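You operate a simulated robot arm through the tools that you are given. There is no shell and no other tool. Be economical: measure what you need, move in short steps, check, and stop when the job is done.

You are at the controls of a simulated two-armed robot. One attempt, no reset.

## Task
Stretch the black shoe from the grey mat to mark 2.
Fine: arm fully up, toe to the stretcher's stop, arm fully down, wind the blue knob, never past the mark; leave it in, and the other shoe alone. Set down upright: what you pick out.

Only the result counts: the job must be done as asked and must still hold three seconds after the hand-in. Knocking over, shifting, dropping, spilling or breaking anything else fails it.

## Robot
Two 7-joint arms with fingered hands on one trunk, on a base that drives. Base frame: it is fixed to the floor where the robot stands at the start and does not move with it; the origin is under the middle of the robot, x ahead of it, y to its left, z up; the surface under the hand at the start is at about z = 86.9. Units: cm, rad, N and s.
The left shoulder is at the start at [2.6, 9.2, 128.6], the right one opposite. With the tool pointing down near the work surface each hand reaches from about 10 to 48 cm from the robot's upright axis, wherever it stands, measured 20 degrees to its own side. Places, roughly: blue knob [50, 0, 110]; grey arm [50, 10, 100]; shoe [50, -125, 50]; stretcher [50, 0, 90]. Payload 2.1 kg a hand.
The tool frame of a hand sits at the grasp point between the pads (the TCP): z along the fingers, y along the line on which they close. The tips reach 2 cm beyond it. The gripper opens to 6.8 cm. The gripper's body begins 2.3 cm behind the TCP. The gripper is a hand of 5 fingers: y runs from the thumb to the fingers, the wrist lies at [-1, -7.9, -13.1] in the tool frame.
Orientation is that of the tool frame in the base frame, as a unit quaternion [w, x, y, z]. With the fingers straight down and the wrist toward the robot, the tool's x, y and z point along [0, 1, 0], [1, 0, 0] and [0, 0, -1] of the base frame.

## Interface
- The arms move only by the tool nudge_tool. It takes "left_steps", "right_steps" or both (then of equal length, played together; a hand with none holds still); each is a list that holds one entry, the list of rows, each a list of 6 numbers: the shift along the tool's x, y, z in units of 200 mm (1.0 is 200 mm), then the turn, a rotation vector about the tool's x, y, z in units of 180 degrees (1.0 is 180 degrees). In form: [[[dx, dy, dz, ax, ay, az], ...]]. A call has 1 to 8 rows; each row is the pose to reach, as a shift and turn from the pose commanded when the call began, along the tool's axes at that moment. A call with a number of a shift or a turn outside -1 to 1 is refused whole. Each row takes 0.2 s and may step no farther than 5 cm and 0.15 rad from the row before; otherwise, the whole call is refused. Where a pose cannot be reached the arm comes as near as it can. A force on the tool above 40 N (or 10 N above the force at the start of the call, whichever is more), or a blocked arm, ends the call early, and 0.2 s more pass. In this call time passes only in rows, and 0.2 s behind the last. The reply holds the time, the measured pose of the TCP, the force on the tool along the base axes, the opening and the grip force, in the units named above and with some noise, with the torque about the TCP (base axes, N m) and any sound that the robot's microphone picked up, and new pictures: "views" is both (left out), scene, wrist or none (wrist: the cameras of the hands that moved).
- Cameras (640 x 400 px; columns grow to the right, rows downward): "scene" is now at [11.25, 1.7, 146.74]; the picture's right is [0.16, -0.99, 0.00], its down [-0.31, -0.05, -0.95] and it looks along [0.94, 0.15, -0.31] (base axes); focal length 214 px, centre (320, 200). "left" rides on the left gripper at [-5.4, -5.8, -7.2] in its tool frame; the picture's right is [-0.57, -0.39, 0.73], its down [0.73, -0.64, 0.23] and it looks along [0.38, 0.66, 0.65] (tool axes); focal length 226 px, centre (320, 200). "right" rides on the right gripper at [5.4, -5.8, -7.2] in its tool frame; the picture's right is [-0.57, 0.39, -0.73], its down [-0.73, -0.64, 0.23] and it looks along [-0.38, 0.66, 0.65] (tool axes); focal length 226 px, centre (320, 200). There is no depth. A picture from a camera that has moved, and an enlarged one, comes with that camera's place and axes in the base frame and with its lens.
- move_column(by): slides the trunk up (or, below 0, down) by that many cm; the arms and the scene camera ride with it, the base frame stays. It gives what a move gives, with no picture.
- steer(legs): drives the robot by 1 to 6 legs, each [ahead, left, turn to the left] in cm, cm and rad, along the robot's own axes; the way and the turn of a leg run together, so that a leg with both is an arc; at most 150 cm and 3.142 rad a leg. The arms and the cameras ride along, it lands a little off, and it stops where it bumps. It gives what a move gives, and a new picture of the scene camera.
- finger_targets(index, middle, ring, little, thumb_bend, thumb_turn, hand): sets how far each is bent, from 0 (flat) to 1 (curled in); at 0.3 the hand is open as for a grip, at 0.7 the pads meet at the TCP. One left out holds its place. A second passes; each finger stops where it meets its share of the squeeze, and holds until it gets a number again. It is the only way to open and close the hand. It gives what a move gives, with no picture; readings hold the bend of each and the force on index, middle, ring, little, thumb and palm. thumb_turn goes from beside the hand (0) to across from the fingers (1), as for a grip.
- head_to(pan, tilt): turns the head with the scene camera to pan (to the left, within 1.501 rad either way) and tilt (down, from -0.506 to 1.204), counted from straight ahead of the robot. It gives what a move gives, and a new picture of the scene camera.
- close_up(camera, box): a new picture of the part [left, top, right, bottom] of that camera's present view, enlarged. It takes no simulated time.
- hand_in(): hands the job in; it is judged then, once.

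Work in short steps. Places have to be worked out from the pictures, the camera data and where the tool is seen: move nearer, look again, correct. Check each grasp and each placing, and mend what went wrong. You have 120 turns and 260 pictures in all, those below and enlarged ones among them. Open the grippers and draw the arms clear of the work before you hand the job in, unless the task says otherwise; then end with one line.

The tools are called after ">>>" as a command line: name --argument value ..., lists and objects as JSON in quotes. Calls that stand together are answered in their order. nudge_tool: Moves the arms, as the interface text tells. Its arguments: {"type":"object","properties":{"left_steps":{"type":"array","items":{"type":"array","items":{"type":"array","items":{"type":"number"}}}},"right_steps":{"type":"array","items":{"type":"array","items":{"type":"array","items":{"type":"number"}}}},"views":{"type":"string","enum":["both","scene","wrist","none"]}},"required":[]} The other tools are called the same way: move_column (by) slides the trunk up or down; finger_targets (index, middle, ring, little, thumb_bend, thumb_turn, hand) moves the fingers one by one; steer (legs) drives the base; head_to (pan, tilt) turns the head that bears the scene camera; close_up (camera, box) takes an enlarged picture of a part of a camera's view; hand_in () hands the job in.

At the start:

```text
time: 0.0
left_position: [30.99, 19.99, 140.8]
left_orientation: [0.0, 0.707, 0.707, -0.001]
left_ft_force: [0.3, 0.7, 0.4]
left_ft_torque: [0.0, 0.02, -0.01]
left_gripper_width: 6.77
left_gripper_force: 0.0
left_shape: jaw
left_bend: [0.3, 0.3, 0.3, 0.3, 0.3, 0.98]
left_finger forces: [0.1, 0.0, 0.0, 0.0, 0.1, 0.1]
right_position: [39.77, -12.9, 136.34]
right_orientation: [-0.001, 0.706, 0.708, 0.0]
right_ft_force: [-0.6, 0.4, -0.9]
right_ft_torque: [0.01, 0.0, -0.02]
right_gripper_width: 6.76
right_gripper_force: 0.0
right_shape: jaw
right_bend: [0.3, 0.3, 0.3, 0.3, 0.3, 0.98]
right_finger forces: [0.0, 0.0, 0.0, 0.0, 0.1, 0.0]
trunk travel left (down, up): [-52.5, 37.9]
robot x, y, heading: [0.2, 0.02, 0.002]
head pan, tilt: [0.162, 0.314]
```

scene: 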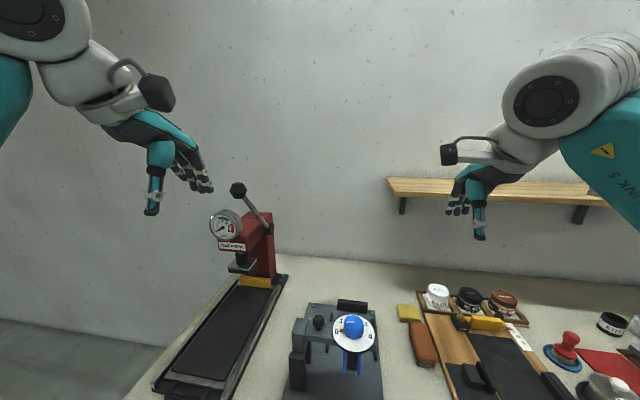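
right: 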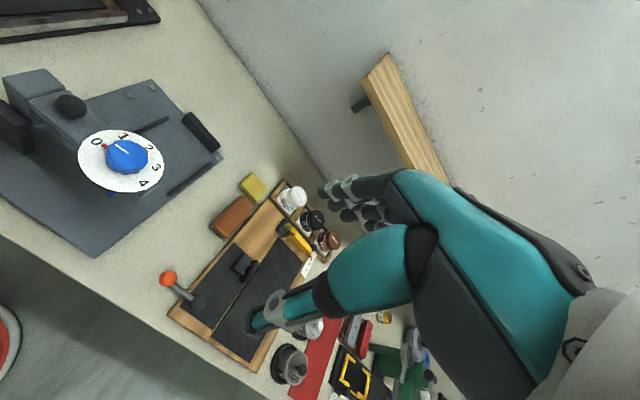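
left: 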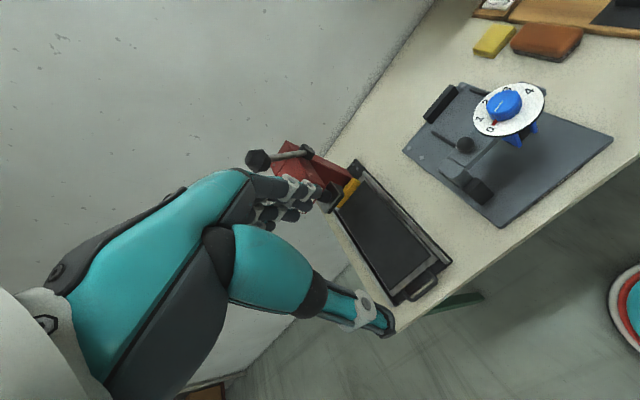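

The stretcher with its blue knob stands ahead. I look closely at it and at the area to the right where the shoe should be.

>>> close_up --camera "scene" --box '[260, 280, 420, 400]'

>>> close_up --camera "right" --box '[0, 50, 240, 260]'

>>> head_to --pan -1.2 --tilt 0.7

```text
3.33 times, centred on (340, 340) of scene
camera zoom: at [11.25, 1.7, 146.74], right [0.16, -0.99, 0.0], down [-0.31, -0.05, -0.95], along [0.94, 0.15, -0.31], focal length 715 px, centre (253, -267)
```

zoom: 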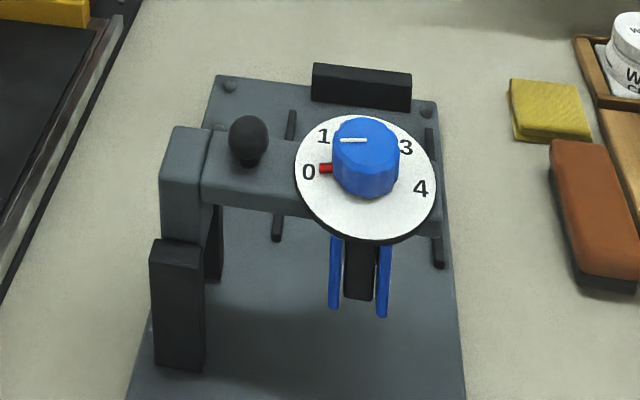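

```text
1.90 times, centred on (120, 155) of right
camera zoom: at [33.77, -7.45, 143.62], right [0.39, -0.57, 0.73], down [-0.64, -0.73, -0.23], along [0.66, -0.38, -0.65], focal length 431 px, centre (701, 286)
```

zoom: 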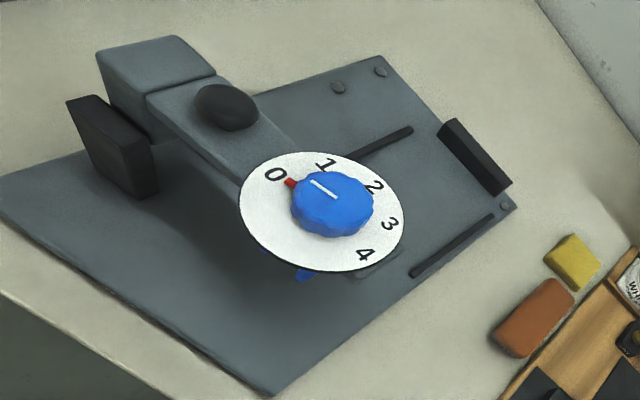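

```text
time: 1.5
left_position: [30.93, 20.0, 140.77]
left_orientation: [0.0, 0.707, 0.707, 0.0]
left_ft_force: [0.2, -1.4, 0.6]
left_ft_torque: [0.04, 0.0, 0.0]
left_gripper_width: 6.77
left_gripper_force: 0.0
left_shape: jaw
left_bend: [0.3, 0.3, 0.3, 0.3, 0.3, 0.98]
left_finger forces: [0.0, 0.0, 0.0, 0.0, 0.0, 0.0]
right_position: [39.63, -12.92, 136.4]
right_orientation: [0.001, 0.707, 0.707, 0.0]
right_ft_force: [0.0, 0.1, 0.5]
right_ft_torque: [0.03, 0.0, -0.03]
right_gripper_width: 6.79
right_gripper_force: 0.0
right_shape: jaw
right_bend: [0.3, 0.3, 0.3, 0.3, 0.3, 0.98]
right_finger forces: [0.0, 0.0, 0.0, 0.1, 0.0, 0.0]
trunk travel left (down, up): [-52.5, 37.9]
robot x, y, heading: [0.02, -0.18, 0.003]
head pan, tilt: [-1.201, 0.7]
camera scene: at [5.12, -7.74, 143.26], right [-0.93, -0.36, 0.0], down [-0.23, 0.6, -0.77], along [0.28, -0.71, -0.64], focal length 214 px, centre (320, 200)
```

scene: 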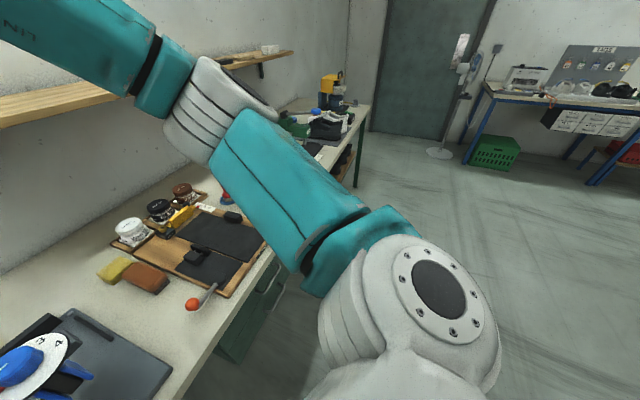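

The dial reads 0–4 and the red pointer seems to stand at 0. I back off from the bench and drive right to see the shoes.

>>> steer --legs '[[-40, 0, 0], [0, -90, 0]]'

>>> head_to --pan -0.5 --tilt 0.75

```text
time: 8.2
left_position: [-9.7, -64.65, 140.89]
left_orientation: [0.0, 0.702, 0.712, 0.0]
left_ft_force: [-0.3, 0.6, 0.1]
left_ft_torque: [0.0, 0.01, 0.01]
left_gripper_width: 6.77
left_gripper_force: 0.0
left_shape: jaw
left_bend: [0.3, 0.3, 0.3, 0.3, 0.3, 0.98]
left_finger forces: [0.0, 0.0, 0.0, 0.0, 0.1, 0.0]
right_position: [-0.59, -97.65, 136.31]
right_orientation: [0.0, 0.702, 0.712, 0.001]
right_ft_force: [-0.3, 0.7, -0.4]
right_ft_torque: [0.02, 0.01, 0.01]
right_gripper_width: 6.77
right_gripper_force: 0.1
right_shape: jaw
right_bend: [0.3, 0.3, 0.3, 0.3, 0.3, 0.98]
right_finger forces: [0.0, 0.1, 0.0, 0.0, 0.1, 0.0]
trunk travel left (down, up): [-52.5, 37.9]
robot x, y, heading: [-40.51, -85.26, 0.013]
head pan, tilt: [-1.201, 0.7]
camera scene: at [-35.19, -92.72, 143.25], right [-0.93, -0.37, 0.0], down [-0.24, 0.6, -0.76], along [0.29, -0.71, -0.64], focal length 214 px, centre (320, 200)
```

scene: 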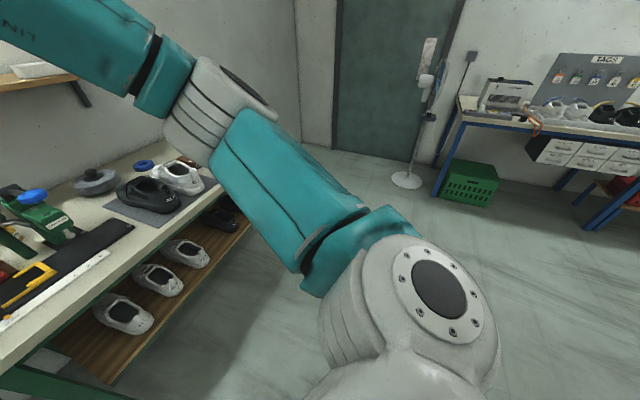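

```text
time: 9.2
left_position: [-9.67, -64.64, 140.75]
left_orientation: [0.0, 0.703, 0.711, 0.0]
left_ft_force: [0.2, -0.4, 0.9]
left_ft_torque: [0.01, 0.0, 0.01]
left_gripper_width: 6.77
left_gripper_force: 0.1
left_shape: jaw
left_bend: [0.3, 0.3, 0.3, 0.3, 0.3, 0.98]
left_finger forces: [0.0, 0.0, 0.0, 0.0, 0.0, 0.1]
right_position: [-0.47, -97.44, 136.46]
right_orientation: [0.0, 0.703, 0.711, 0.0]
right_ft_force: [0.2, -1.1, 0.1]
right_ft_torque: [0.0, -0.01, -0.01]
right_gripper_width: 6.76
right_gripper_force: 0.0
right_shape: jaw
right_bend: [0.3, 0.3, 0.3, 0.3, 0.3, 0.98]
right_finger forces: [0.1, 0.0, 0.0, 0.0, 0.0, 0.0]
trunk travel left (down, up): [-52.5, 37.9]
robot x, y, heading: [-40.39, -84.96, 0.008]
head pan, tilt: [-0.499, 0.75]
camera scene: at [-31.04, -88.69, 142.83], right [-0.47, -0.88, 0.0], down [-0.6, 0.32, -0.73], along [0.65, -0.34, -0.68], focal length 214 px, centre (320, 200)
```

scene: 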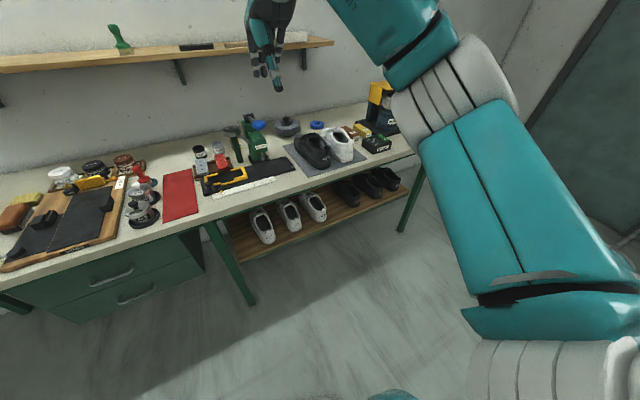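

The grey mat with a black and a white shoe is on the bench near [49,-127]. I zoom in.

>>> close_up --camera "scene" --box '[260, 110, 400, 200]'

```text
4.44 times, centred on (330, 155) of scene
camera zoom: at [-31.04, -88.69, 142.83], right [-0.47, -0.88, 0.0], down [-0.6, 0.32, -0.73], along [0.65, -0.34, -0.68], focal length 953 px, centre (276, 400)
```

zoom: 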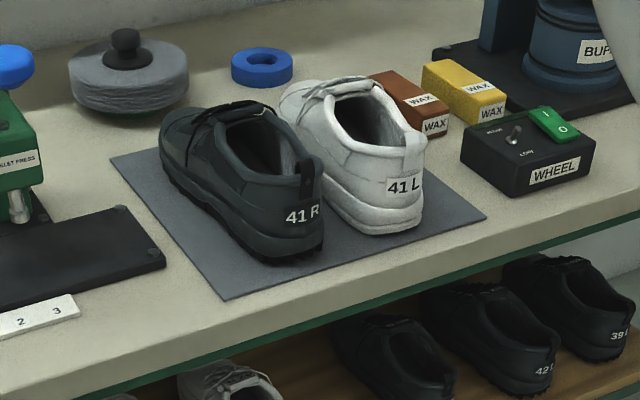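

The target is the black "41 R" shoe, toe already pointing +x. First I return to the stretcher to raise its arm and study the mechanism.

>>> steer --legs '[[0, 86, 0], [42, 0, 0]]'

>>> head_to --pan 0.0 --tilt 0.75

>>> close_up --camera "scene" --box '[220, 120, 420, 245]'

```text
time: 16.0
left_position: [30.19, 23.34, 140.79]
left_orientation: [-0.001, 0.696, 0.718, -0.001]
left_ft_force: [0.1, -0.2, -0.5]
left_ft_torque: [-0.04, 0.01, 0.0]
left_gripper_width: 6.76
left_gripper_force: 0.0
left_shape: jaw
left_bend: [0.3, 0.3, 0.3, 0.3, 0.3, 0.98]
left_finger forces: [0.1, 0.0, 0.0, 0.0, 0.0, 0.1]
right_position: [40.0, -9.17, 136.42]
right_orientation: [-0.001, 0.696, 0.718, -0.001]
right_ft_force: [-0.2, 0.1, -0.7]
right_ft_torque: [0.0, -0.03, -0.01]
right_gripper_width: 6.77
right_gripper_force: 0.0
right_shape: jaw
right_bend: [0.3, 0.3, 0.3, 0.3, 0.3, 0.98]
right_finger forces: [0.1, 0.0, 0.1, 0.0, 0.0, 0.0]
trunk travel left (down, up): [-52.5, 37.9]
robot x, y, heading: [-0.05, 2.53, 0.034]
head pan, tilt: [-0.499, 0.75]
camera scene: at [9.37, -1.05, 142.83], right [-0.45, -0.89, 0.0], down [-0.61, 0.31, -0.73], along [0.65, -0.33, -0.68], focal length 214 px, centre (320, 200)
```

scene: 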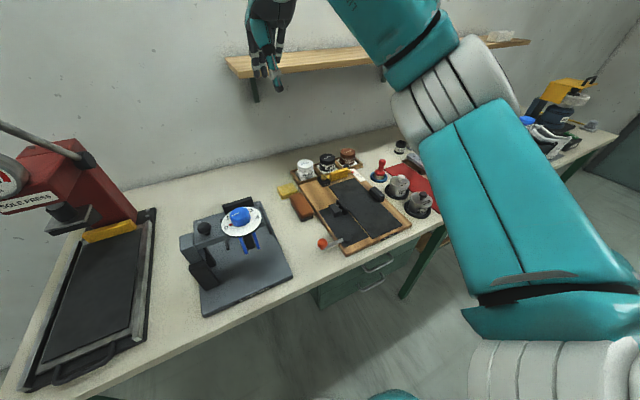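

```text
time: 16.9
left_position: [30.0, 23.39, 140.84]
left_orientation: [0.001, 0.695, 0.719, 0.001]
left_ft_force: [-0.9, 0.5, 0.0]
left_ft_torque: [0.0, -0.01, 0.04]
left_gripper_width: 6.81
left_gripper_force: 0.1
left_shape: jaw
left_bend: [0.3, 0.3, 0.3, 0.3, 0.3, 0.98]
left_finger forces: [0.0, 0.0, 0.0, 0.0, 0.0, 0.1]
right_position: [39.98, -9.2, 136.35]
right_orientation: [0.0, 0.696, 0.718, 0.0]
right_ft_force: [-1.1, 0.4, -0.1]
right_ft_torque: [-0.01, -0.01, 0.02]
right_gripper_width: 6.77
right_gripper_force: 0.1
right_shape: jaw
right_bend: [0.3, 0.3, 0.3, 0.3, 0.3, 0.98]
right_finger forces: [0.0, 0.1, 0.1, 0.0, 0.0, 0.0]
trunk travel left (down, up): [-52.5, 37.9]
robot x, y, heading: [-0.04, 2.49, 0.033]
head pan, tilt: [0.0, 0.75]
camera scene: at [10.2, 2.93, 142.83], right [0.03, -1.0, 0.0], down [-0.68, -0.02, -0.73], along [0.73, 0.02, -0.68], focal length 214 px, centre (320, 200)
```

scene: 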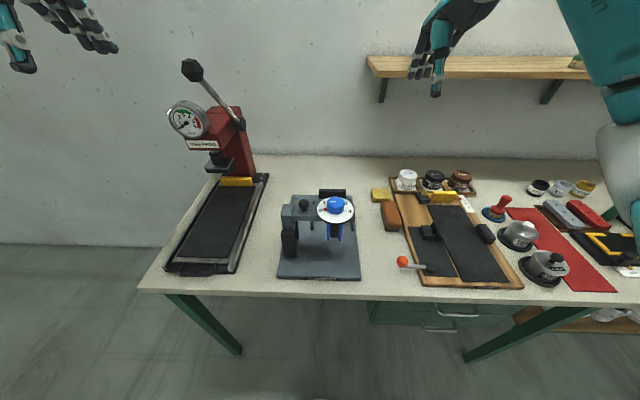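

```text
3.20 times, centred on (320, 182) of scene
camera zoom: at [10.2, 2.93, 142.83], right [0.03, -1.0, 0.0], down [-0.68, -0.02, -0.73], along [0.73, 0.02, -0.68], focal length 686 px, centre (320, 256)
```

zoom: 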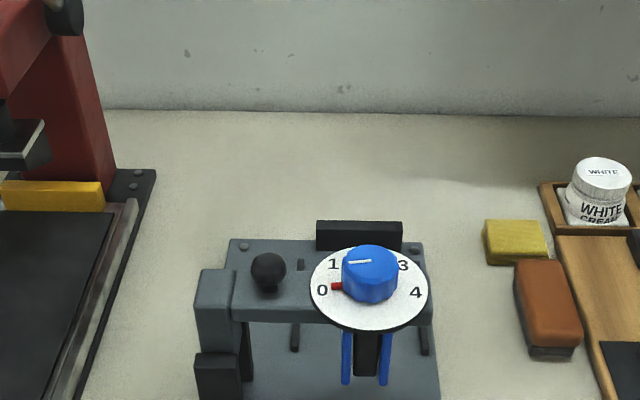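

Estimates: dial ≈[49,0.4,102.5], ball handle ≈[49.5,8.7,103], plate front x≈38, stop x≈69, bench edge x≈34.6. I move 9 cm forward to get reach and square up.

>>> steer --legs '[[9, 0, -0.033]]'

>>> close_up --camera "left" --box '[380, 60, 640, 250]'

```text
time: 18.0
left_position: [40.03, 22.68, 140.74]
left_orientation: [0.0, 0.707, 0.707, -0.001]
left_ft_force: [-0.7, 0.2, -0.2]
left_ft_torque: [-0.03, -0.01, -0.04]
left_gripper_width: 6.79
left_gripper_force: 0.0
left_shape: jaw
left_bend: [0.3, 0.3, 0.3, 0.3, 0.3, 0.98]
left_finger forces: [0.0, 0.0, 0.0, 0.2, 0.0, 0.0]
right_position: [48.92, -10.3, 136.52]
right_orientation: [-0.001, 0.707, 0.707, 0.0]
right_ft_force: [0.3, 0.2, -0.7]
right_ft_torque: [0.0, 0.01, 0.0]
right_gripper_width: 6.78
right_gripper_force: 0.0
right_shape: jaw
right_bend: [0.3, 0.3, 0.3, 0.3, 0.3, 0.98]
right_finger forces: [0.0, 0.0, 0.0, 0.0, 0.0, 0.0]
trunk travel left (down, up): [-52.5, 37.9]
robot x, y, heading: [9.0, 2.68, 0.003]
head pan, tilt: [0.0, 0.75]
camera scene: at [19.42, 2.76, 142.82], right [0.0, -1.0, 0.0], down [-0.68, 0.0, -0.73], along [0.73, 0.0, -0.68], focal length 214 px, centre (320, 200)
```

scene: 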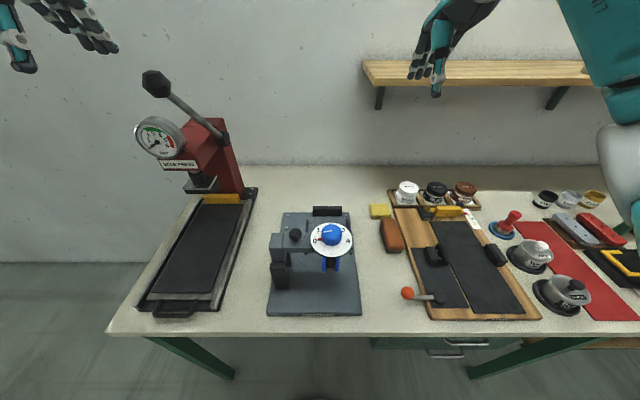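

```text
2.11 times, centred on (510, 155) of left
camera zoom: at [34.11, 17.22, 148.1], right [-0.39, -0.57, -0.73], down [-0.64, 0.73, -0.23], along [0.66, 0.38, -0.65], focal length 476 px, centre (-80, 295)
```

zoom: 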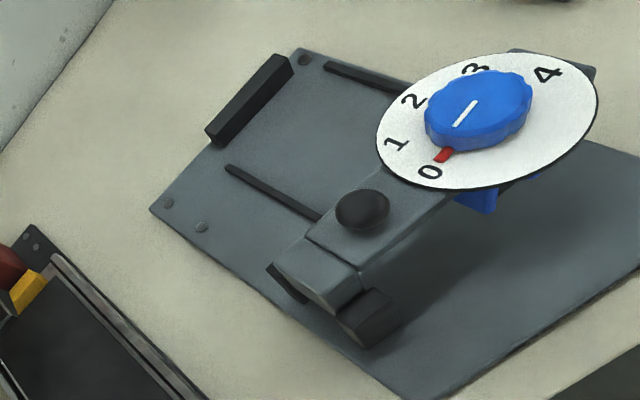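

Triangulated: ball ≈[48,8.2,105.5], dial ≈[47.3,0.2,105], stop face ≈ x 67. I bring the left hand above the ball.

>>> nudge_tool --left_steps '[[[-0.114, 0.067, 0.167, 0, 0, 0], [-0.228, 0.133, 0.333, 0, 0, 0], [-0.343, 0.2, 0.5, 0, 0, 0], [-0.457, 0.267, 0.667, 0, 0, 0], [-0.571, 0.333, 0.833, 0, 0, 0], [-0.685, 0.4, 1.0, 0, 0, 0]]]'

```text
time: 19.4
left_position: [47.93, 8.66, 120.67]
left_orientation: [0.0, 0.707, 0.707, 0.0]
left_ft_force: [-0.3, 0.1, 0.4]
left_ft_torque: [0.04, 0.03, 0.0]
left_gripper_width: 6.75
left_gripper_force: 0.1
left_shape: jaw
left_bend: [0.3, 0.3, 0.3, 0.3, 0.3, 0.98]
left_finger forces: [0.1, 0.1, 0.0, 0.0, 0.0, 0.0]
right_position: [48.71, -10.36, 136.44]
right_orientation: [0.0, 0.707, 0.708, 0.0]
right_ft_force: [0.1, 0.2, 0.8]
right_ft_torque: [-0.01, -0.04, -0.02]
right_gripper_width: 6.76
right_gripper_force: 0.0
right_shape: jaw
right_bend: [0.3, 0.3, 0.3, 0.3, 0.3, 0.98]
right_finger forces: [0.0, 0.0, 0.0, 0.1, 0.0, 0.0]
trunk travel left (down, up): [-52.5, 37.9]
robot x, y, heading: [9.11, 2.57, -0.004]
head pan, tilt: [0.0, 0.75]
camera scene: at [19.31, 2.73, 142.83], right [0.0, -1.0, 0.0], down [-0.68, 0.0, -0.73], along [0.73, 0.0, -0.68], focal length 214 px, centre (320, 200)
camera left: at [42.05, 3.25, 128.04], right [-0.39, -0.57, -0.73], down [-0.64, 0.73, -0.23], along [0.66, 0.38, -0.65], focal length 226 px, centre (320, 200)
```

scene: 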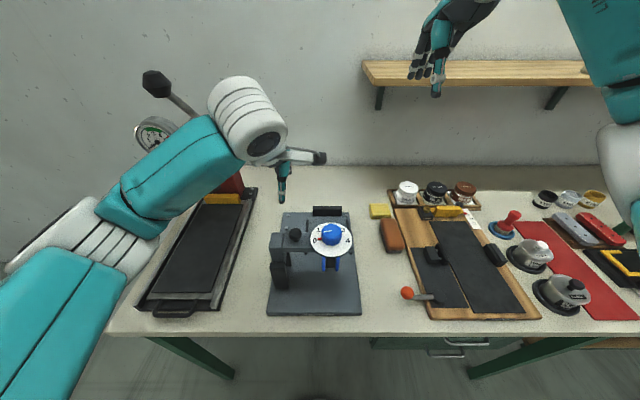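
left: 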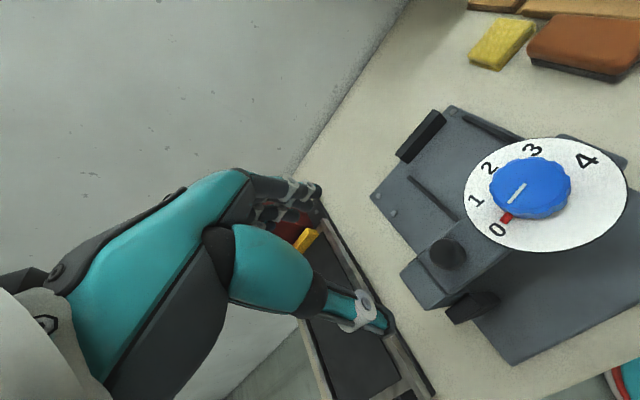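

Ball at ≈[48,8,105]; the hand is above it. I descend 11 cm.

>>> nudge_tool --left_steps '[[[-0.01, 0, 0.2, 0, 0, 0], [-0.02, 0, 0.4, 0, 0, 0], [-0.02, 0, 0.55, 0, 0, 0]]]'

>>> close_up --camera "scene" --box '[240, 180, 380, 270]'

```text
time: 20.2
left_position: [47.79, 8.52, 109.48]
left_orientation: [0.001, 0.708, 0.706, -0.001]
left_ft_force: [0.5, 0.6, 0.1]
left_ft_torque: [-0.01, 0.0, 0.01]
left_gripper_width: 6.76
left_gripper_force: 0.1
left_shape: jaw
left_bend: [0.3, 0.3, 0.3, 0.3, 0.3, 0.98]
left_finger forces: [0.0, 0.1, 0.0, 0.0, 0.0, 0.0]
right_position: [48.6, -10.41, 136.39]
right_orientation: [0.0, 0.707, 0.707, 0.0]
right_ft_force: [-0.2, 1.0, -0.2]
right_ft_torque: [-0.01, 0.02, 0.01]
right_gripper_width: 6.79
right_gripper_force: 0.0
right_shape: jaw
right_bend: [0.3, 0.3, 0.3, 0.3, 0.3, 0.98]
right_finger forces: [0.1, 0.0, 0.0, 0.1, 0.0, 0.0]
trunk travel left (down, up): [-52.5, 37.9]
robot x, y, heading: [8.7, 2.79, -0.002]
head pan, tilt: [0.0, 0.75]
camera scene: at [19.28, 2.76, 142.83], right [0.0, -1.0, 0.0], down [-0.68, 0.0, -0.73], along [0.73, 0.0, -0.68], focal length 214 px, centre (320, 200)
camera left: at [42.03, 3.09, 116.87], right [-0.39, -0.57, -0.73], down [-0.64, 0.73, -0.23], along [0.66, 0.38, -0.65], focal length 226 px, centre (320, 200)
```

scene: 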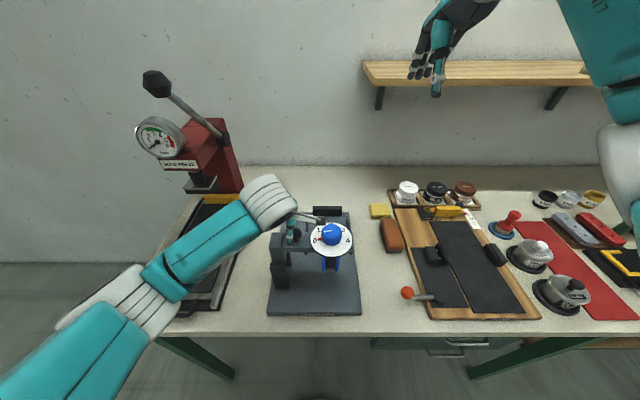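
left: 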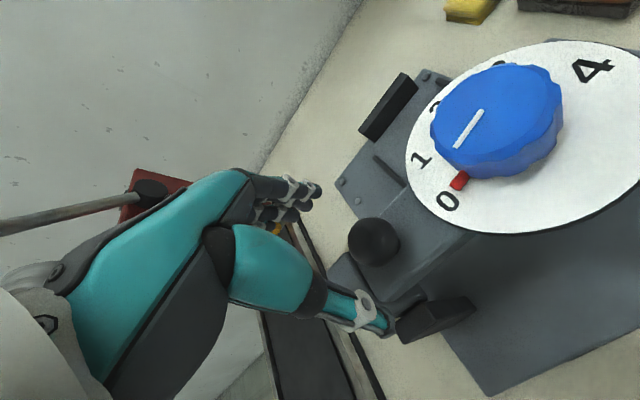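

```text
4.44 times, centred on (310, 225) of scene
camera zoom: at [19.28, 2.76, 142.83], right [0.0, -1.0, 0.0], down [-0.68, 0.0, -0.73], along [0.73, 0.0, -0.68], focal length 953 px, centre (364, 89)
```

zoom: 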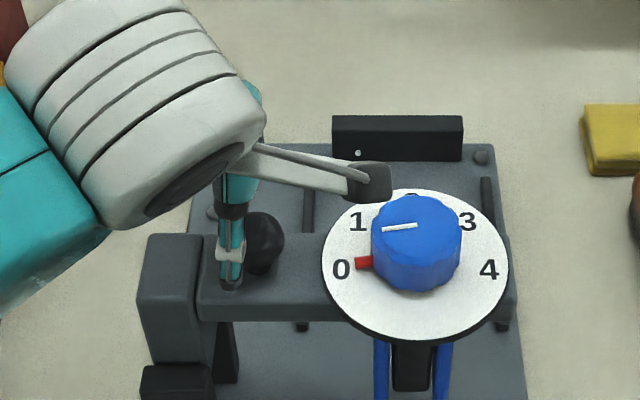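

The ball is centred under the TCP within 4 mm. I lower 3.5 cm and close on it.

>>> nudge_tool --left_steps '[[[-0.018, 0.012, 0.09, 0, 0, 0], [-0.018, 0.012, 0.175, 0, 0, 0]]]' --views "wrist"

>>> finger_targets --hand "left" --index 0.7 --middle 0.7 --ring 0.7 --little 0.7 --thumb_bend 0.7

>>> close_up --camera "left" --box '[200, 100, 640, 400]'

```text
time: 20.8
left_position: [48.12, 8.01, 106.15]
left_orientation: [-0.001, 0.707, 0.707, 0.0]
left_ft_force: [-0.3, -1.3, 0.3]
left_ft_torque: [-0.01, -0.02, 0.03]
left_gripper_width: 6.77
left_gripper_force: 0.0
left_shape: jaw
left_bend: [0.3, 0.3, 0.3, 0.3, 0.3, 0.98]
left_finger forces: [0.1, 0.0, 0.1, 0.1, 0.0, 0.0]
right_position: [48.67, -10.28, 136.5]
right_orientation: [0.0, 0.707, 0.707, 0.0]
right_ft_force: [-0.4, 0.2, 0.5]
right_ft_torque: [0.02, 0.01, 0.0]
right_gripper_width: 6.78
right_gripper_force: 0.1
right_shape: jaw
right_bend: [0.3, 0.3, 0.3, 0.3, 0.3, 0.98]
right_finger forces: [0.0, 0.0, 0.0, 0.1, 0.0, 0.0]
trunk travel left (down, up): [-52.5, 37.9]
robot x, y, heading: [9.15, 2.54, 0.001]
head pan, tilt: [0.0, 0.75]
camera left: at [42.31, 2.73, 113.47], right [-0.39, -0.57, -0.73], down [-0.64, 0.73, -0.23], along [0.66, 0.38, -0.65], focal length 226 px, centre (320, 200)
```

left: 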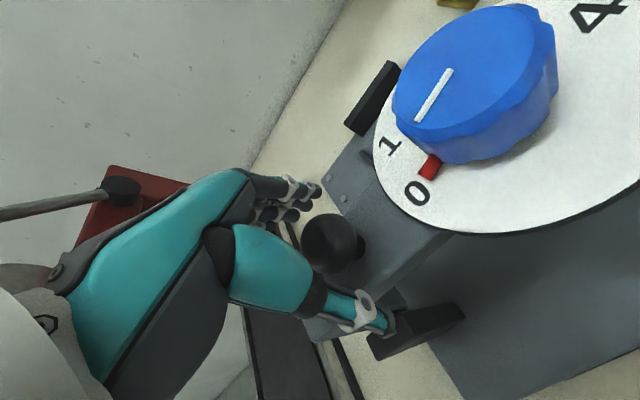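

```text
time: 21.8
left_position: [48.12, 8.19, 106.18]
left_orientation: [0.0, 0.707, 0.707, 0.0]
left_ft_force: [-3.1, 1.4, -3.0]
left_ft_torque: [0.04, 0.0, -0.04]
left_gripper_width: 1.22
left_gripper_force: 5.4
left_shape: fingers
left_bend: [0.63, 0.69, 0.7, 0.7, 0.6, 0.97]
left_finger forces: [3.5, 0.4, 0.0, 0.0, 7.3, 0.0]
right_position: [48.66, -10.32, 136.51]
right_orientation: [0.0, 0.707, 0.708, 0.0]
right_ft_force: [-0.2, 0.7, 0.6]
right_ft_torque: [0.04, 0.01, 0.02]
right_gripper_width: 6.75
right_gripper_force: 0.1
right_shape: jaw
right_bend: [0.3, 0.3, 0.3, 0.3, 0.3, 0.98]
right_finger forces: [0.0, 0.0, 0.0, 0.1, 0.1, 0.0]
trunk travel left (down, up): [-52.5, 37.9]
robot x, y, heading: [9.14, 3.1, 0.001]
head pan, tilt: [0.0, 0.75]
```

```text
1.33 times, centred on (420, 250) of left
camera zoom: at [42.27, 2.73, 113.49], right [-0.39, -0.57, -0.73], down [-0.64, 0.73, -0.23], along [0.66, 0.38, -0.65], focal length 301 px, centre (187, 133)
```

zoom: 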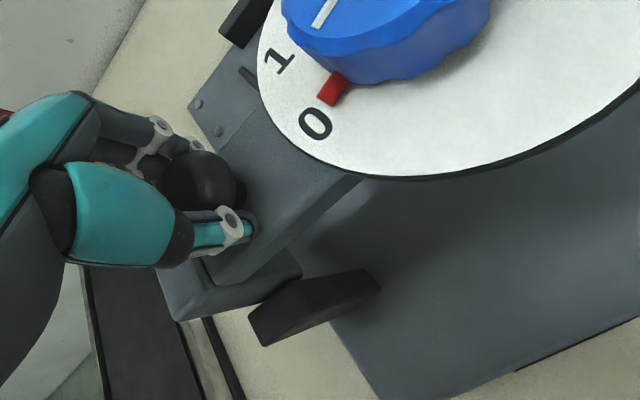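

Ball is held between index and thumb. I lift 1.5 cm to feel how the arm moves.

>>> nudge_tool --left_steps '[[[0, 0, -0.025, 0, 0, 0], [0, 0, -0.05, 0, 0, 0], [0, 0, -0.075, 0, 0, 0]]]'

>>> close_up --camera "scene" --box '[240, 180, 380, 270]'

```text
time: 22.6
left_position: [48.14, 8.05, 107.95]
left_orientation: [0.001, 0.707, 0.707, 0.0]
left_ft_force: [-0.1, -2.6, -2.3]
left_ft_torque: [-0.02, -0.01, -0.01]
left_gripper_width: 1.49
left_gripper_force: 4.7
left_shape: fingers
left_bend: [0.61, 0.66, 0.7, 0.7, 0.56, 0.96]
left_finger forces: [3.4, 2.4, 0.0, 0.1, 4.4, 0.1]
right_position: [48.66, -10.4, 136.45]
right_orientation: [0.0, 0.707, 0.707, 0.0]
right_ft_force: [-0.6, -0.6, -0.3]
right_ft_torque: [0.02, 0.01, -0.02]
right_gripper_width: 6.78
right_gripper_force: 0.1
right_shape: jaw
right_bend: [0.3, 0.3, 0.3, 0.3, 0.3, 0.98]
right_finger forces: [0.0, 0.1, 0.0, 0.0, 0.0, 0.0]
trunk travel left (down, up): [-52.5, 37.9]
robot x, y, heading: [9.03, 2.58, 0.0]
head pan, tilt: [0.0, 0.75]
camera scene: at [19.31, 2.7, 142.84], right [0.0, -1.0, 0.0], down [-0.68, 0.0, -0.73], along [0.73, 0.0, -0.68], focal length 214 px, centre (320, 200)
camera left: at [42.28, 2.74, 115.19], right [-0.39, -0.57, -0.73], down [-0.64, 0.73, -0.23], along [0.66, 0.38, -0.65], focal length 226 px, centre (320, 200)
```

scene: 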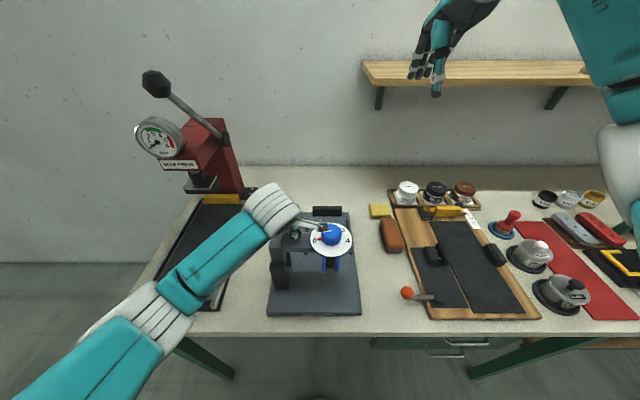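
left: 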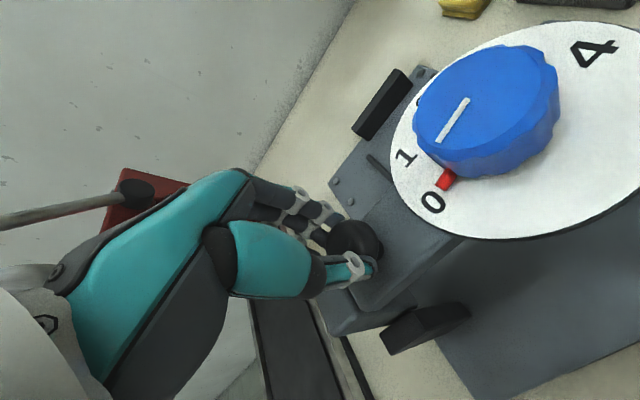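

```text
4.44 times, centred on (310, 225) of scene
camera zoom: at [19.31, 2.7, 142.84], right [0.0, -1.0, 0.0], down [-0.68, 0.0, -0.73], along [0.73, 0.0, -0.68], focal length 953 px, centre (364, 89)
```

zoom: 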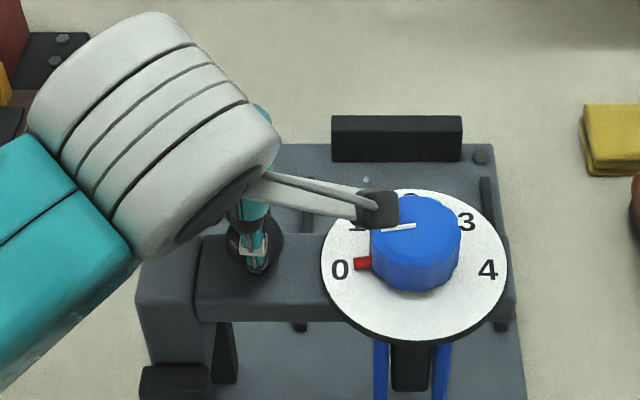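

The fingers slipped up over the ball; the arm didn't move. I reopen, go lower and grip below the ball's equator.

>>> finger_targets --hand "left" --index 0.35 --middle 0.35 --ring 0.35 --little 0.35 --thumb_bend 0.35

>>> nudge_tool --left_steps '[[[0, 0, 0.06, 0, 0, 0], [0, 0, 0.12, 0, 0, 0], [0, 0, 0.15, 0, 0, 0], [0, 0, 0.18, 0, 0, 0]]]' --views "wrist"

```text
time: 23.6
left_position: [48.16, 8.08, 107.8]
left_orientation: [0.001, 0.707, 0.707, 0.001]
left_ft_force: [0.8, 0.3, 1.4]
left_ft_torque: [0.0, -0.03, 0.0]
left_gripper_width: 5.41
left_gripper_force: 0.1
left_shape: fingers
left_bend: [0.35, 0.35, 0.35, 0.35, 0.35, 0.98]
left_finger forces: [0.0, 0.0, 0.0, 0.0, 0.0, 0.1]
right_position: [48.68, -10.43, 136.37]
right_orientation: [0.0, 0.707, 0.707, 0.0]
right_ft_force: [-0.2, -0.2, -0.3]
right_ft_torque: [-0.04, 0.02, 0.0]
right_gripper_width: 6.79
right_gripper_force: 0.0
right_shape: jaw
right_bend: [0.3, 0.3, 0.3, 0.3, 0.3, 0.98]
right_finger forces: [0.1, 0.0, 0.0, 0.0, 0.0, 0.0]
trunk travel left (down, up): [-52.5, 37.9]
robot x, y, heading: [9.36, 2.58, 0.001]
head pan, tilt: [0.0, 0.75]
```

```text
time: 24.6
left_position: [48.19, 7.94, 104.14]
left_orientation: [0.001, 0.707, 0.707, 0.001]
left_ft_force: [0.4, 0.4, 0.3]
left_ft_torque: [0.01, 0.0, -0.03]
left_gripper_width: 5.38
left_gripper_force: 0.1
left_shape: fingers
left_bend: [0.35, 0.35, 0.35, 0.35, 0.35, 0.98]
left_finger forces: [0.0, 0.0, 0.1, 0.0, 0.1, 0.0]
right_position: [48.75, -10.41, 136.47]
right_orientation: [0.0, 0.707, 0.707, 0.0]
right_ft_force: [-0.8, -1.2, 0.1]
right_ft_torque: [0.01, 0.04, 0.04]
right_gripper_width: 6.78
right_gripper_force: 0.1
right_shape: jaw
right_bend: [0.3, 0.3, 0.3, 0.3, 0.3, 0.98]
right_finger forces: [0.0, 0.0, 0.0, 0.1, 0.0, 0.0]
trunk travel left (down, up): [-52.5, 37.9]
robot x, y, heading: [8.94, 2.39, 0.004]
head pan, tilt: [0.0, 0.75]
camera left: at [42.18, 2.71, 111.43], right [-0.39, -0.57, -0.73], down [-0.64, 0.73, -0.23], along [0.66, 0.38, -0.65], focal length 226 px, centre (320, 200)
```

left: 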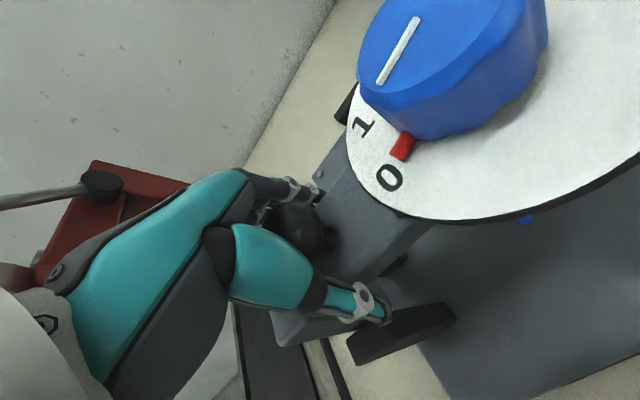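

No contact at z 104. I close firmly here.

>>> finger_targets --hand "left" --index 0.9 --middle 0.9 --ring 0.9 --little 0.7 --thumb_bend 0.9

>>> close_up --camera "left" --box '[200, 100, 520, 340]'

```text
time: 25.6
left_position: [48.41, 8.07, 104.02]
left_orientation: [0.0, 0.707, 0.708, 0.0]
left_ft_force: [29.5, 1.3, 8.5]
left_ft_torque: [0.09, -0.42, -0.55]
left_gripper_width: 3.53
left_gripper_force: 27.7
left_shape: fingers
left_bend: [0.5, 0.54, 0.54, 0.59, 0.46, 0.97]
left_finger forces: [10.8, 10.3, 10.8, 9.7, 13.9, 0.0]
right_position: [49.07, -10.35, 136.24]
right_orientation: [-0.001, 0.707, 0.707, -0.001]
right_ft_force: [-0.5, -0.5, 0.4]
right_ft_torque: [0.0, -0.02, 0.02]
right_gripper_width: 6.77
right_gripper_force: 0.1
right_shape: jaw
right_bend: [0.3, 0.3, 0.3, 0.3, 0.3, 0.98]
right_finger forces: [0.1, 0.1, 0.1, 0.1, 0.0, 0.0]
trunk travel left (down, up): [-52.5, 37.9]
robot x, y, heading: [8.98, 2.53, -0.008]
head pan, tilt: [0.0, 0.75]
```

```text
1.67 times, centred on (360, 220) of left
camera zoom: at [42.57, 2.73, 111.38], right [-0.39, -0.57, -0.73], down [-0.64, 0.73, -0.23], along [0.66, 0.38, -0.65], focal length 377 px, centre (253, 167)
```

zoom: 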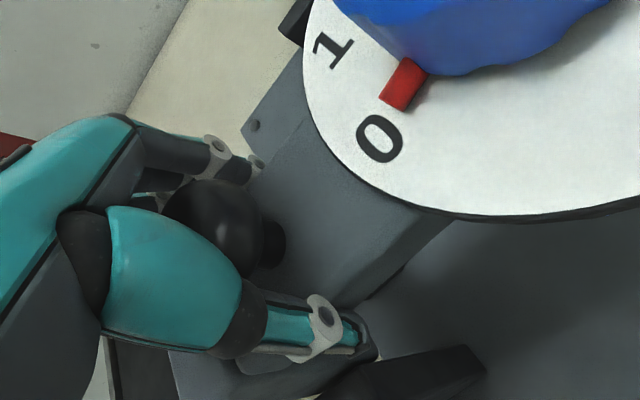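

The hand now clasps the beam around the ball. I relax the outer fingers and try swinging the arm up by a small 0.15 rad about the assumed hinge (y≈12.6, z≈101).

>>> finger_targets --hand "left" --middle 0.55 --ring 0.4 --little 0.4

>>> nudge_tool --left_steps '[[[0.008, 0, -0.011, 0, -0.0159, 0], [0.016, 0, -0.022, 0, -0.0318, 0], [0.025, 0, -0.034, 0, -0.0477, 0]]]'

>>> close_up --camera "scene" --box '[240, 180, 380, 270]'

```text
time: 26.6
left_position: [48.09, 8.0, 104.2]
left_orientation: [0.0, 0.708, 0.707, 0.0]
left_ft_force: [3.0, 2.1, 3.8]
left_ft_torque: [0.04, -0.08, 0.02]
left_gripper_width: 3.44
left_gripper_force: 13.1
left_shape: fingers
left_bend: [0.45, 0.49, 0.4, 0.4, 0.5, 0.97]
left_finger forces: [11.6, 2.8, 0.0, 0.0, 11.6, 0.0]
right_position: [48.63, -10.35, 136.35]
right_orientation: [-0.001, 0.708, 0.707, 0.0]
right_ft_force: [-0.2, 0.5, 0.1]
right_ft_torque: [0.01, 0.01, -0.04]
right_gripper_width: 6.78
right_gripper_force: 0.1
right_shape: jaw
right_bend: [0.3, 0.3, 0.3, 0.3, 0.3, 0.98]
right_finger forces: [0.0, 0.0, 0.1, 0.0, 0.0, 0.1]
trunk travel left (down, up): [-52.5, 37.9]
robot x, y, heading: [8.95, 2.46, 0.002]
head pan, tilt: [0.0, 0.75]
```

```text
time: 27.4
left_position: [48.24, 8.72, 104.59]
left_orientation: [0.052, 0.704, 0.706, -0.055]
left_ft_force: [3.5, 3.1, -14.4]
left_ft_torque: [0.15, -0.08, 0.09]
left_gripper_width: 3.39
left_gripper_force: 10.7
left_shape: fingers
left_bend: [0.47, 0.51, 0.4, 0.4, 0.5, 0.98]
left_finger forces: [10.7, 1.9, 0.0, 0.1, 8.5, 0.1]
right_position: [48.86, -10.24, 136.4]
right_orientation: [0.0, 0.708, 0.706, -0.001]
right_ft_force: [0.4, 0.2, 0.7]
right_ft_torque: [0.01, 0.04, 0.01]
right_gripper_width: 6.79
right_gripper_force: 0.0
right_shape: jaw
right_bend: [0.3, 0.3, 0.3, 0.3, 0.3, 0.98]
right_finger forces: [0.0, 0.0, 0.0, 0.1, 0.0, 0.1]
trunk travel left (down, up): [-52.5, 37.9]
robot x, y, heading: [9.27, 2.52, 0.003]
head pan, tilt: [0.0, 0.75]
camera scene: at [19.47, 2.84, 142.8], right [0.0, -1.0, 0.0], down [-0.68, 0.0, -0.73], along [0.73, 0.0, -0.68], focal length 214 px, centre (320, 200)
camera left: at [42.35, 4.49, 112.8], right [-0.39, -0.67, -0.63], down [-0.64, 0.69, -0.33], along [0.66, 0.28, -0.7], focal length 226 px, centre (320, 200)
```

scene: 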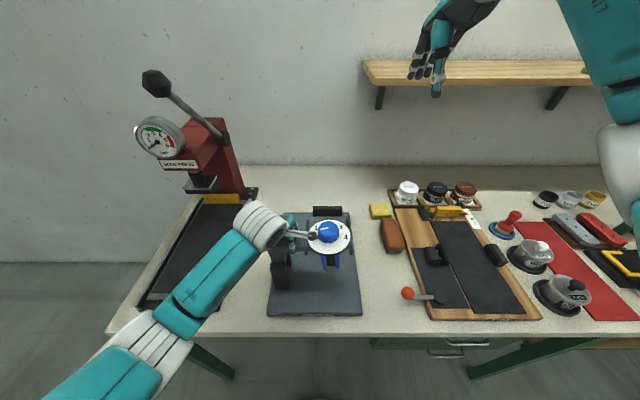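
left: 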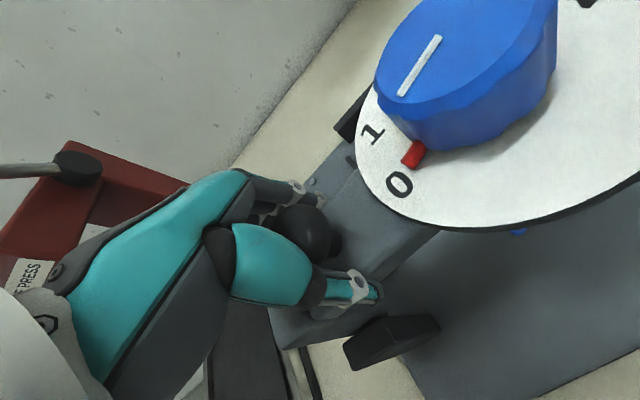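

```text
4.44 times, centred on (310, 225) of scene
camera zoom: at [19.47, 2.84, 142.8], right [0.0, -1.0, 0.0], down [-0.68, 0.0, -0.73], along [0.73, 0.0, -0.68], focal length 953 px, centre (364, 89)
```

zoom: 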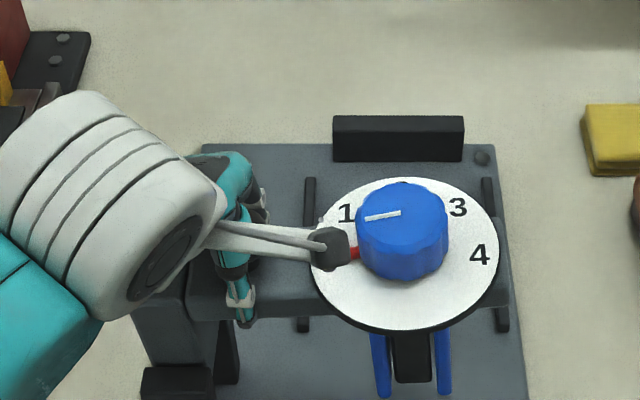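

The whole column-and-beam tilts about a pivot lower down, about [y 12, z 97], rotated ≈0.1 rad so far. I continue along that arc up to 0.7 rad.

>>> nudge_tool --left_steps '[[[0.034, 0, -0.007, 0, -0.0159, 0], [0.0677, 0, -0.0137, 0, -0.0318, 0], [0.0965, 0, -0.024, 0, -0.0557, 0], [0.1253, 0, -0.034, 0, -0.0796, 0], [0.155, 0, -0.0395, 0, -0.1034, 0], [0.1854, 0, -0.0451, 0, -0.1273, 0], [0.2156, 0, -0.0465, 0, -0.151, 0], [0.2458, 0, -0.0471, 0, -0.175, 0]]]'

>>> close_up --camera "scene" --box '[220, 170, 380, 290]'

```text
time: 29.2
left_position: [48.08, 13.65, 105.05]
left_orientation: [0.243, 0.664, 0.664, -0.242]
left_ft_force: [8.2, -2.5, 8.6]
left_ft_torque: [-0.1, -0.11, 0.02]
left_gripper_width: 3.36
left_gripper_force: 12.6
left_shape: fingers
left_bend: [0.45, 0.5, 0.4, 0.4, 0.44, 0.95]
left_finger forces: [12.6, 3.0, 0.0, 0.0, 9.8, 0.0]
right_position: [48.8, -10.42, 136.46]
right_orientation: [-0.001, 0.707, 0.708, 0.0]
right_ft_force: [-1.0, -0.3, -0.8]
right_ft_torque: [-0.03, 0.01, 0.0]
right_gripper_width: 6.75
right_gripper_force: 0.1
right_shape: jaw
right_bend: [0.3, 0.3, 0.3, 0.3, 0.3, 0.98]
right_finger forces: [0.0, 0.0, 0.0, 0.0, 0.1, 0.1]
trunk travel left (down, up): [-52.5, 37.9]
robot x, y, heading: [8.93, 2.39, 0.003]
head pan, tilt: [0.0, 0.75]
camera scene: at [19.36, 2.72, 142.83], right [0.0, -1.0, 0.0], down [-0.68, 0.0, -0.73], along [0.73, 0.0, -0.68], focal length 214 px, centre (320, 200)
camera left: at [42.21, 14.11, 114.17], right [-0.39, -0.9, -0.19], down [-0.64, 0.41, -0.65], along [0.66, -0.13, -0.74], focal length 226 px, centre (320, 200)
```

scene: 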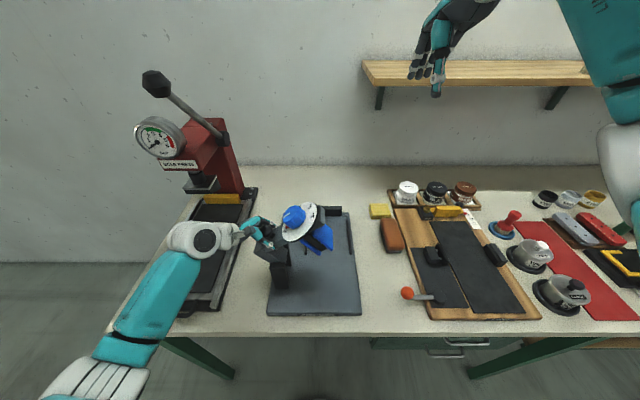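
left: 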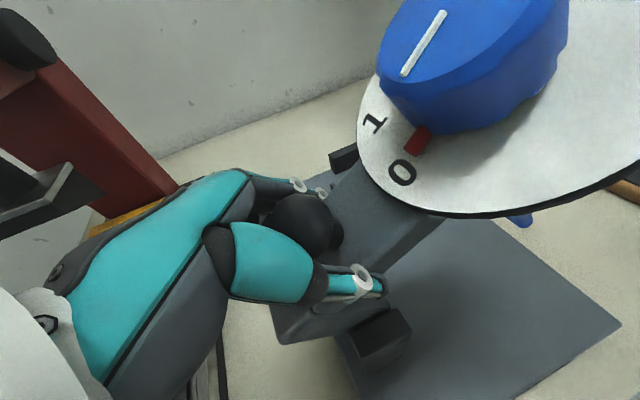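

```text
3.33 times, centred on (300, 230) of scene
camera zoom: at [19.36, 2.72, 142.83], right [0.0, -1.0, 0.0], down [-0.68, 0.0, -0.73], along [0.73, 0.0, -0.68], focal length 715 px, centre (387, 100)
```

zoom: 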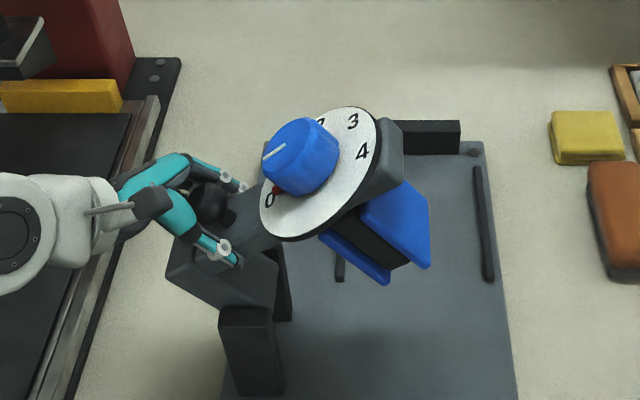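

The arc fits well. I continue from 0.7 to about 1.3 rad, watching for the end stop.

>>> nudge_tool --left_steps '[[[0.0275, 0, -0.014, 0, -0.0239, 0], [0.0551, 0, -0.0262, 0, -0.0477, 0], [0.0845, 0, -0.036, 0, -0.0716, 0], [0.1138, 0, -0.0435, 0, -0.0955, 0], [0.1442, 0, -0.049, 0, -0.1194, 0], [0.1745, 0, -0.0521, 0, -0.1432, 0], [0.205, 0, -0.0525, 0, -0.167, 0], [0.2354, 0, -0.0511, 0, -0.191, 0]]]'

>>> close_up --camera "scene" --box '[220, 170, 380, 290]'

```text
time: 31.0
left_position: [48.05, 18.08, 102.82]
left_orientation: [0.428, 0.563, 0.562, -0.428]
left_ft_force: [5.2, 6.1, 5.6]
left_ft_torque: [-0.09, 0.01, 0.01]
left_gripper_width: 3.36
left_gripper_force: 12.1
left_shape: fingers
left_bend: [0.45, 0.49, 0.4, 0.4, 0.44, 0.95]
left_finger forces: [11.0, 2.8, 0.0, 0.1, 10.8, 0.0]
right_position: [48.69, -10.21, 136.47]
right_orientation: [0.0, 0.707, 0.707, -0.001]
right_ft_force: [-0.5, -0.5, -0.4]
right_ft_torque: [-0.01, 0.0, 0.01]
right_gripper_width: 6.75
right_gripper_force: 0.0
right_shape: jaw
right_bend: [0.3, 0.3, 0.3, 0.3, 0.3, 0.98]
right_finger forces: [0.0, 0.1, 0.0, 0.0, 0.1, 0.0]
trunk travel left (down, up): [-52.5, 37.9]
robot x, y, heading: [8.83, 2.62, 0.002]
head pan, tilt: [0.0, 0.75]
camera scene: at [19.33, 2.86, 142.82], right [0.0, -1.0, 0.0], down [-0.68, 0.0, -0.73], along [0.73, 0.0, -0.68], focal length 214 px, centre (320, 200)
camera left: at [42.2, 23.63, 110.08], right [-0.39, -0.85, 0.35], down [-0.64, -0.03, -0.77], along [0.66, -0.52, -0.54], focal length 226 px, centre (320, 200)
```

scene: 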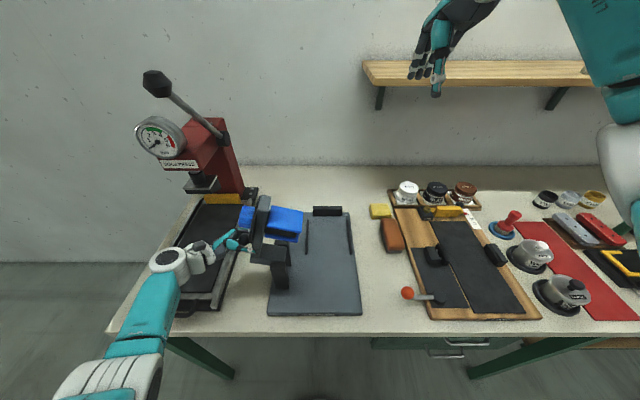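
left: 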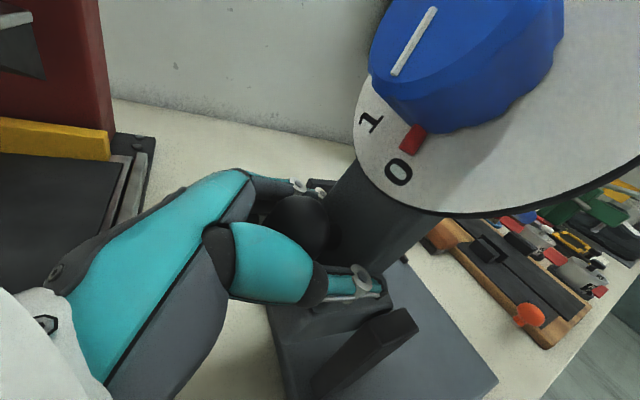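

```text
3.33 times, centred on (300, 230) of scene
camera zoom: at [19.33, 2.86, 142.82], right [0.0, -1.0, 0.0], down [-0.68, 0.0, -0.73], along [0.73, 0.0, -0.68], focal length 715 px, centre (387, 100)
```

zoom: 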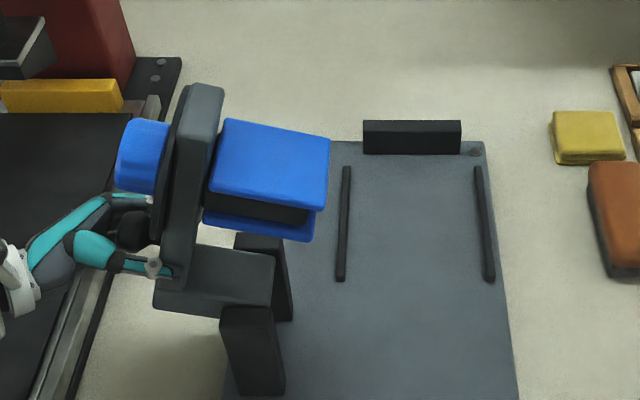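

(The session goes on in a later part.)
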